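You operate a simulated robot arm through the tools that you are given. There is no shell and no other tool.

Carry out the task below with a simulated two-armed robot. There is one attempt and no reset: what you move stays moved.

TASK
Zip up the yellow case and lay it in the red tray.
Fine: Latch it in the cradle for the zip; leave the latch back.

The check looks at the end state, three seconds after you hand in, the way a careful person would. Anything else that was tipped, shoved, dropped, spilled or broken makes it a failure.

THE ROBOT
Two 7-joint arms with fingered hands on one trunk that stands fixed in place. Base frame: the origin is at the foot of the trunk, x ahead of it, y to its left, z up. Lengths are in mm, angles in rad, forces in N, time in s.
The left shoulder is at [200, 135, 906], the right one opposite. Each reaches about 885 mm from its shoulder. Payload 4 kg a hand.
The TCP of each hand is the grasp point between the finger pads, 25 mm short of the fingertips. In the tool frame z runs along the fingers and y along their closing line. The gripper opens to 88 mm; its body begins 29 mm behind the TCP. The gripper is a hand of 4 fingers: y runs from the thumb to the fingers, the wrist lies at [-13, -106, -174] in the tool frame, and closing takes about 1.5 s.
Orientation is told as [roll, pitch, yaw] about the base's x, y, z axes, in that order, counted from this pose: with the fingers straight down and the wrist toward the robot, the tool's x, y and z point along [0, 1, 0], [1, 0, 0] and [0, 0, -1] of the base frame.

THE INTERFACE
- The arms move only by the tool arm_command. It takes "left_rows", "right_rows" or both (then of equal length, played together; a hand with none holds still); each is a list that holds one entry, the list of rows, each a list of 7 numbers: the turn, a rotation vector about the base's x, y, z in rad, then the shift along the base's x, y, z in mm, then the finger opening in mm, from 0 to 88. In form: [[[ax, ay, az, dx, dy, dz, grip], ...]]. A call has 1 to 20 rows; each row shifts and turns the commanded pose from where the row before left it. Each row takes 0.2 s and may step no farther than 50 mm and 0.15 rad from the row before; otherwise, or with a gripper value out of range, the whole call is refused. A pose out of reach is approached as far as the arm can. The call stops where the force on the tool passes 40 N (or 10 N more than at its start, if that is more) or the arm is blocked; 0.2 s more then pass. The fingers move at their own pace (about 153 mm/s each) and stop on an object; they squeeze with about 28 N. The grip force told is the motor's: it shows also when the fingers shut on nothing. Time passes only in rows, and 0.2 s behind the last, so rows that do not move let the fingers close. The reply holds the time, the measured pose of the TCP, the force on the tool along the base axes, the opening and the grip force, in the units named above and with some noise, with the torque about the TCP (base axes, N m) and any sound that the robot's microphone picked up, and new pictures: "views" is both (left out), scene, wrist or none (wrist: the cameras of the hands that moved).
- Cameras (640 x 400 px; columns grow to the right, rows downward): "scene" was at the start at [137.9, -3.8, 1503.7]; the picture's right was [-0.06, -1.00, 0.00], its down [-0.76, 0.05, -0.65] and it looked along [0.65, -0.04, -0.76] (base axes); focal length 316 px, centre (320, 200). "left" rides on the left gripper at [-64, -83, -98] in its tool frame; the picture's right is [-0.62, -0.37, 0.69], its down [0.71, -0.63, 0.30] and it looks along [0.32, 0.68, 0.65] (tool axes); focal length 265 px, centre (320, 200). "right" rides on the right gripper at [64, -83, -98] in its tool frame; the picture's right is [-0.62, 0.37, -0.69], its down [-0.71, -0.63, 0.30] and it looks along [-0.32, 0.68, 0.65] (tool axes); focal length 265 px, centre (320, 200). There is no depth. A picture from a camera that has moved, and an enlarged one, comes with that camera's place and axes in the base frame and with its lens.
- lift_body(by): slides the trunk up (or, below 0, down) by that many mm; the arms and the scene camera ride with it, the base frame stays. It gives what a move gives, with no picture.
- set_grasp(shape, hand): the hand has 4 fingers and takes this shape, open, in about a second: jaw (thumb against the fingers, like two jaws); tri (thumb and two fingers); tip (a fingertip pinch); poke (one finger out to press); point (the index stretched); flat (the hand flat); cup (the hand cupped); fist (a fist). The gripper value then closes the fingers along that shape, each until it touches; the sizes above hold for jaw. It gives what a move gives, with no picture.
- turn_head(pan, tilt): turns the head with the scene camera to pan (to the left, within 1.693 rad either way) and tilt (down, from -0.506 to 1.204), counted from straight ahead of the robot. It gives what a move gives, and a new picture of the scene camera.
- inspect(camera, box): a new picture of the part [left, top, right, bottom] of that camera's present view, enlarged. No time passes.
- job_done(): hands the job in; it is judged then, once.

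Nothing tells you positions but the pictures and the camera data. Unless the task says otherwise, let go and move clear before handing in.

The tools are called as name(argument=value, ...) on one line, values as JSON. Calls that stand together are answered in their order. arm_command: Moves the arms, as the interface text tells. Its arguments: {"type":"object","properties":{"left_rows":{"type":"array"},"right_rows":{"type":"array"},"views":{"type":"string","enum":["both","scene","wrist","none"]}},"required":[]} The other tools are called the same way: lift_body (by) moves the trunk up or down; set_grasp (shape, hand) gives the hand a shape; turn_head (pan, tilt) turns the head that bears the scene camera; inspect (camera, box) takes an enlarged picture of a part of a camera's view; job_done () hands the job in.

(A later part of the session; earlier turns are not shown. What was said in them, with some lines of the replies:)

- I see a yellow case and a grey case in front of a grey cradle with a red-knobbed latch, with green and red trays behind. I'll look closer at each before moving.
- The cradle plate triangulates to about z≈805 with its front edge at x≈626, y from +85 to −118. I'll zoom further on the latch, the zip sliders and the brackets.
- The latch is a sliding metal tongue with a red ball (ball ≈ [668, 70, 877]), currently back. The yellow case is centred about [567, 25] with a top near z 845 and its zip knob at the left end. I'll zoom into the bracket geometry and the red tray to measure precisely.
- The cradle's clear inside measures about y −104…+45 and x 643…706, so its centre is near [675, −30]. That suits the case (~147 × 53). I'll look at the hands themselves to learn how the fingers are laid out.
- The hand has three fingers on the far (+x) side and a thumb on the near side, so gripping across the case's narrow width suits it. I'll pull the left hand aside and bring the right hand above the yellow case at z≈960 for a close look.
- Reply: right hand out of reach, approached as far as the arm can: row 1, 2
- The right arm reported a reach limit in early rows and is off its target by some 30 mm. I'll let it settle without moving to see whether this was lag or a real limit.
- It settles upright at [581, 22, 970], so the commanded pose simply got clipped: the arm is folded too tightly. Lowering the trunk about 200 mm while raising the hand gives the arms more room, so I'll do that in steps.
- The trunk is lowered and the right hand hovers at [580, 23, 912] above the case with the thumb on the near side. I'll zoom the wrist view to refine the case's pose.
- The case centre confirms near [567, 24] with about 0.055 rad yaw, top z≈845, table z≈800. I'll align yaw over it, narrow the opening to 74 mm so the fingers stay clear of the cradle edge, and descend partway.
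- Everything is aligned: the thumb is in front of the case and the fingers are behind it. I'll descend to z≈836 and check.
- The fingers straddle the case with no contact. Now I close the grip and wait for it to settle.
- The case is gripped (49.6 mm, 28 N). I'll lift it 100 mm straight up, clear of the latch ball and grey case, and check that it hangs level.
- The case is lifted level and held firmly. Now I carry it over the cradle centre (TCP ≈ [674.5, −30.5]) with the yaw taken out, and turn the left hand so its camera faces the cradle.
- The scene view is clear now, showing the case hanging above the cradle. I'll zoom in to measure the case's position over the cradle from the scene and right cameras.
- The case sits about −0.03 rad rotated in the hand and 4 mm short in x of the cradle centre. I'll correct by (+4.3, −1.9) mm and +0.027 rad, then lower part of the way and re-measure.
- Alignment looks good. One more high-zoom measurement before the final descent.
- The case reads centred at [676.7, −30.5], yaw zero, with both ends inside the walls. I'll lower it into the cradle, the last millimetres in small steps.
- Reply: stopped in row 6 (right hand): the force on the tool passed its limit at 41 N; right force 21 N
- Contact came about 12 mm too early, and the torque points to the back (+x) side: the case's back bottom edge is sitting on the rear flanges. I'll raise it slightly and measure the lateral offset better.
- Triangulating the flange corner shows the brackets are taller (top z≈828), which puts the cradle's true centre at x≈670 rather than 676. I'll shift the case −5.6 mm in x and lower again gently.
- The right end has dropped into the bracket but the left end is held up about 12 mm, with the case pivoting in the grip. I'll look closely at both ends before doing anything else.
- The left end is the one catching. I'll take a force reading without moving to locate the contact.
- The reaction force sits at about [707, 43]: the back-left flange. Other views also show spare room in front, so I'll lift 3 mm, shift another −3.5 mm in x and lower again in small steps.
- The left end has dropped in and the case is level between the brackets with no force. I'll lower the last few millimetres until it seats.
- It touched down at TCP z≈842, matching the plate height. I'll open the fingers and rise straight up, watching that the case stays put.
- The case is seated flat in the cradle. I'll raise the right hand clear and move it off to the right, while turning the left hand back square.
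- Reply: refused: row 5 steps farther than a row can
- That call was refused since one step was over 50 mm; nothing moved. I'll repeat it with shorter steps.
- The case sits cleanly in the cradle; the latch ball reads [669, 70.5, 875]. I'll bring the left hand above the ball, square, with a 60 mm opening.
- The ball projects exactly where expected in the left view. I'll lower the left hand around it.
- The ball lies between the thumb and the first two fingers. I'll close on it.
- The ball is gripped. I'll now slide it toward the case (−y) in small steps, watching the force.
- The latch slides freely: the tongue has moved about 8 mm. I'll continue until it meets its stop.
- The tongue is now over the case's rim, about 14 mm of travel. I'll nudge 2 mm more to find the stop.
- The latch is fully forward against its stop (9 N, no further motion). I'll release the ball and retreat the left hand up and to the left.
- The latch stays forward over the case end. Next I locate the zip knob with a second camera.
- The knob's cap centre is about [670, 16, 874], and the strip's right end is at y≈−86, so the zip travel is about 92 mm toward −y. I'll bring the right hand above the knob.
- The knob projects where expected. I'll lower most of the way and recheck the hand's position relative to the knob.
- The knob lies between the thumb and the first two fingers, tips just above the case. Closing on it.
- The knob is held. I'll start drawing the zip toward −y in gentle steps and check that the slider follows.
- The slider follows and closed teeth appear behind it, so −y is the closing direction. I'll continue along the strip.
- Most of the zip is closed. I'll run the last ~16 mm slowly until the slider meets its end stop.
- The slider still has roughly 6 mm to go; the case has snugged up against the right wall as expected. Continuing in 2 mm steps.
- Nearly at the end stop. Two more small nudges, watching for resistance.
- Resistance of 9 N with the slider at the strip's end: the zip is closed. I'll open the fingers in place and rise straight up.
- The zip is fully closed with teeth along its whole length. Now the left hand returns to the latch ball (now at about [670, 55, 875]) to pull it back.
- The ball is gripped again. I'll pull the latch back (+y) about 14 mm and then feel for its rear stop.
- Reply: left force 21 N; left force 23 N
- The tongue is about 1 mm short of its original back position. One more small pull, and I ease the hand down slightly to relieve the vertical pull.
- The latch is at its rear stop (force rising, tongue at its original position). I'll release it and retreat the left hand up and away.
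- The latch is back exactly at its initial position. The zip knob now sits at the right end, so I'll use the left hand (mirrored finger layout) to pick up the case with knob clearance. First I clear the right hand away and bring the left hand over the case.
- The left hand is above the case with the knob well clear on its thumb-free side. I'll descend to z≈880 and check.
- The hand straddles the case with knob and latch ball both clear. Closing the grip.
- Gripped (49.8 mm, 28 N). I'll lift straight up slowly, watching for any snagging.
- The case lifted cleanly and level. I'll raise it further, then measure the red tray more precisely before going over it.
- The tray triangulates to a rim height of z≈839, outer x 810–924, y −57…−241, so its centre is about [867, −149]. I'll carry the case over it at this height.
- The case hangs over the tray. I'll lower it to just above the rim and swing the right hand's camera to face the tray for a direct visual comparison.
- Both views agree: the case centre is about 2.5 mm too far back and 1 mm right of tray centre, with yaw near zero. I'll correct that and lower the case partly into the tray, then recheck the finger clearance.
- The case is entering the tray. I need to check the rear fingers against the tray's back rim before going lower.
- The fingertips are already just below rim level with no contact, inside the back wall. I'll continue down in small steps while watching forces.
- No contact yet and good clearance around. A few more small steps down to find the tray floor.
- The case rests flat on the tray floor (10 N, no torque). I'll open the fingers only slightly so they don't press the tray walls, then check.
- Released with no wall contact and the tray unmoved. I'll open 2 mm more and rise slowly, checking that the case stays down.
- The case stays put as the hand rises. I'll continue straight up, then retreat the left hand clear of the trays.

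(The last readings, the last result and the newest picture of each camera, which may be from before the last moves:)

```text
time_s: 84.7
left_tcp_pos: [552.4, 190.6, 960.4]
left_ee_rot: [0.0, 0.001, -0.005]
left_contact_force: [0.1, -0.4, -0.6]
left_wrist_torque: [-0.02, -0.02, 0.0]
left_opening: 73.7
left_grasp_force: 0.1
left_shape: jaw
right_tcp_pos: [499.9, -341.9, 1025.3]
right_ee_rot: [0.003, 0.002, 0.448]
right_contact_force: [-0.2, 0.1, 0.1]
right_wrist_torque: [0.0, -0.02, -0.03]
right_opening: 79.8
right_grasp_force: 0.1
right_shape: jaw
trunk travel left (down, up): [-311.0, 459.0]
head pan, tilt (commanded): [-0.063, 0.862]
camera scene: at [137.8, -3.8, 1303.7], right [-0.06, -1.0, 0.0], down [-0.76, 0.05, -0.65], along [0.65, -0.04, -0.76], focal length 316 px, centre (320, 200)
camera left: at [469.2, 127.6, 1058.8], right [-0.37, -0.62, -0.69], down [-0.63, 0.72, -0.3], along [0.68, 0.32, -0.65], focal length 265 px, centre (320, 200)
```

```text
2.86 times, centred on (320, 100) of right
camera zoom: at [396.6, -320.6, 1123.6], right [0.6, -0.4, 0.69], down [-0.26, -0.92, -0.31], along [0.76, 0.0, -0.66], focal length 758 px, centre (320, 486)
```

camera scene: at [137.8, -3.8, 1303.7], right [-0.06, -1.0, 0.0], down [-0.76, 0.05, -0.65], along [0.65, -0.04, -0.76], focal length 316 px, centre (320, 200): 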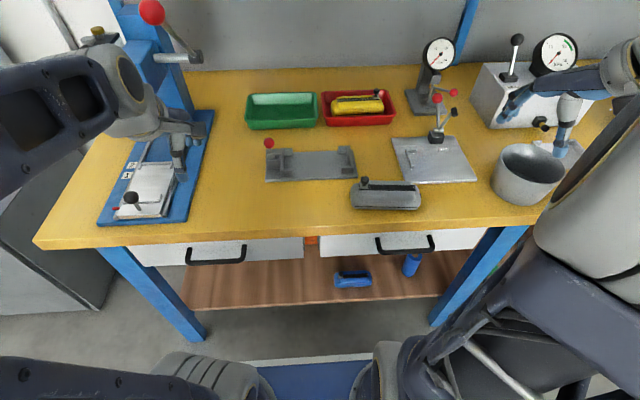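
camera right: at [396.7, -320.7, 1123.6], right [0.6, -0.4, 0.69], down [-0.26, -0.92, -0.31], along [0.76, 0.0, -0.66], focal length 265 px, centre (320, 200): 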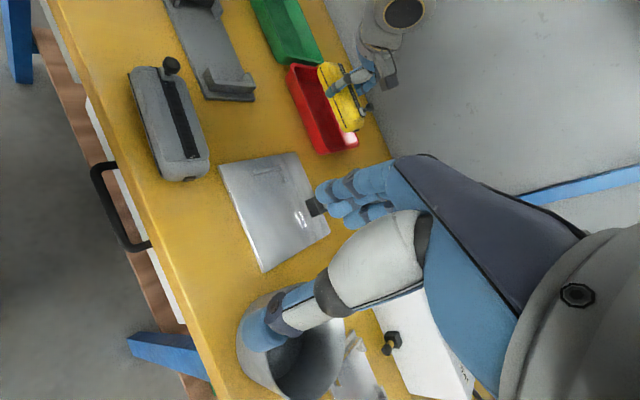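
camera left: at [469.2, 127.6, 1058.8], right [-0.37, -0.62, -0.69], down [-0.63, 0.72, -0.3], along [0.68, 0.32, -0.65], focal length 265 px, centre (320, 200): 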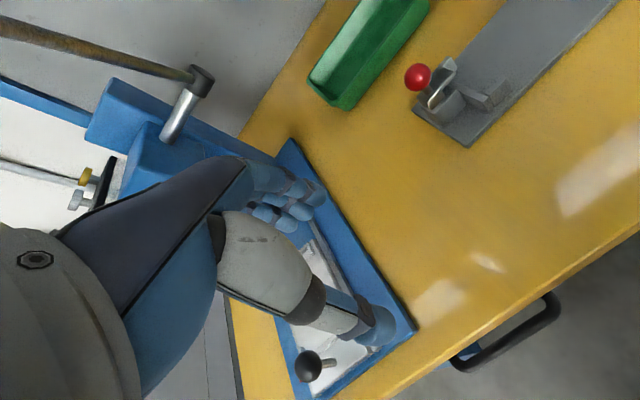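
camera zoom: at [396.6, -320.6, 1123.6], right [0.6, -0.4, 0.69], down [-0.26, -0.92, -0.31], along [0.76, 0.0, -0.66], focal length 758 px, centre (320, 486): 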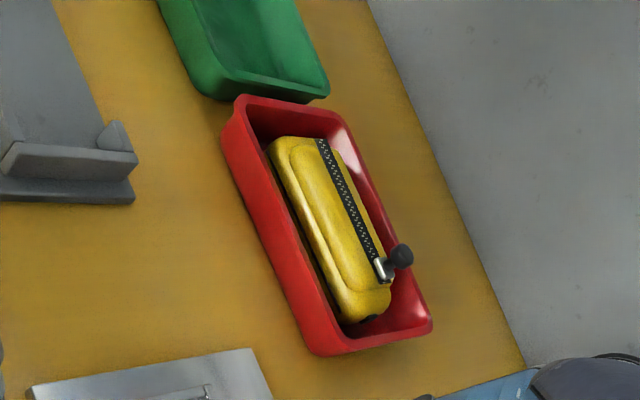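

The case lies in the red tray and the latch is back. I'll zoom in to check that it lies flat, the zip is still closed, and nothing else shifted.

inspect(camera="scene", box=[316, 80, 406, 132])

inspect(camera="scene", box=[262, 132, 312, 172])

inspect(camera="scene", box=[340, 165, 430, 220])

inspect(camera="scene", box=[362, 84, 392, 110])

```text
7.11 times, centred on (361, 106) of scene
camera zoom: at [137.8, -3.8, 1303.7], right [-0.06, -1.0, 0.0], down [-0.76, 0.05, -0.65], along [0.65, -0.04, -0.76], focal length 2248 px, centre (28, 868)
```

zoom: 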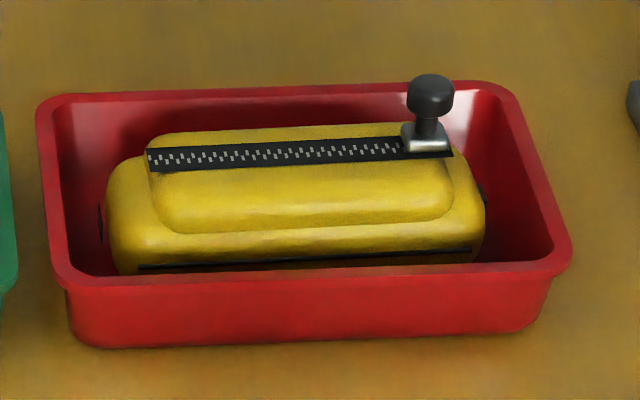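

```text
10.00 times, centred on (287, 152) of scene
camera zoom: at [137.8, -3.8, 1303.7], right [-0.06, -1.0, 0.0], down [-0.76, 0.05, -0.65], along [0.65, -0.04, -0.76], focal length 3161 px, centre (650, 680)
```

zoom: 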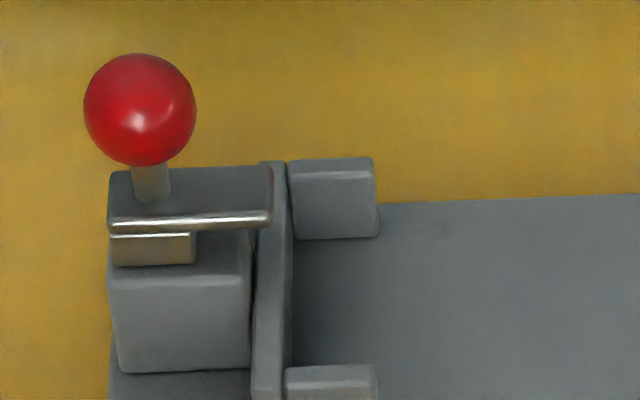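

```text
7.11 times, centred on (385, 192) of scene
camera zoom: at [137.8, -3.8, 1303.7], right [-0.06, -1.0, 0.0], down [-0.76, 0.05, -0.65], along [0.65, -0.04, -0.76], focal length 2248 px, centre (-142, 253)
```

zoom: 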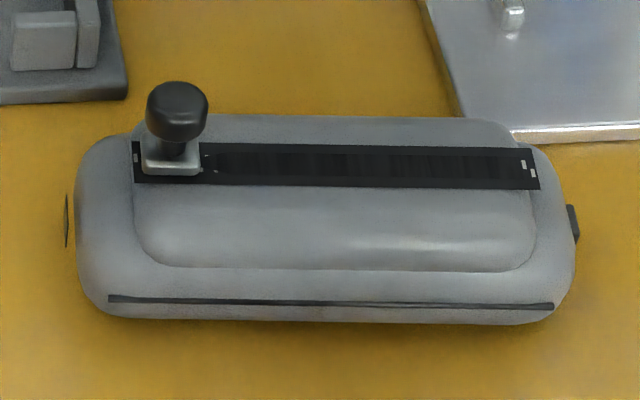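

```text
15.38 times, centred on (377, 97) of scene
camera zoom: at [137.8, -3.8, 1303.7], right [-0.06, -1.0, 0.0], down [-0.76, 0.05, -0.65], along [0.65, -0.04, -0.76], focal length 4863 px, centre (-557, 1785)
```

zoom: 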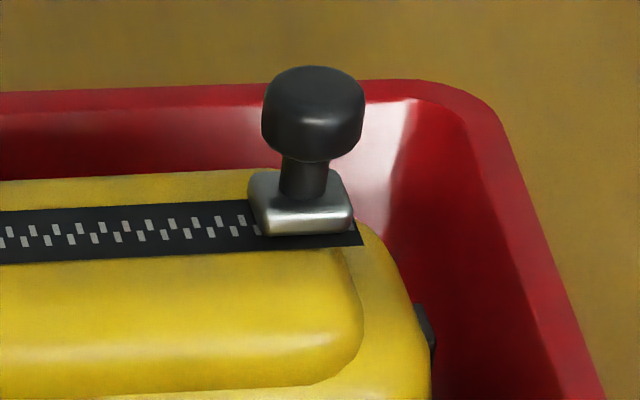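

The yellow case lies flat in the red tray with its zip fully closed. The latch is back at its original position, the cradle is empty, and the grey case and everything else are where they started. Both hands are clear, so I'm handing in.

job_done()

```text
The job is handed in.
```

The yellow case is zipped shut and lying flat in the red tray. The latch is pulled back to where it started. I handed the job in but got no verdict back, so this is what I saw in the last pictures.

- **Zip:** I latched the case in the cradle and drew the slider along until it stopped at the far end. The teeth are closed along the whole strip.
- **Cradle:** It is empty. On the way in, the case caught twice on the rear flanges, the first time with about 41 N of force. I shifted it over and it seated cleanly.
- **Everything else:** The grey case, both trays and the other fixtures look unmoved. Both hands are clear of the work.
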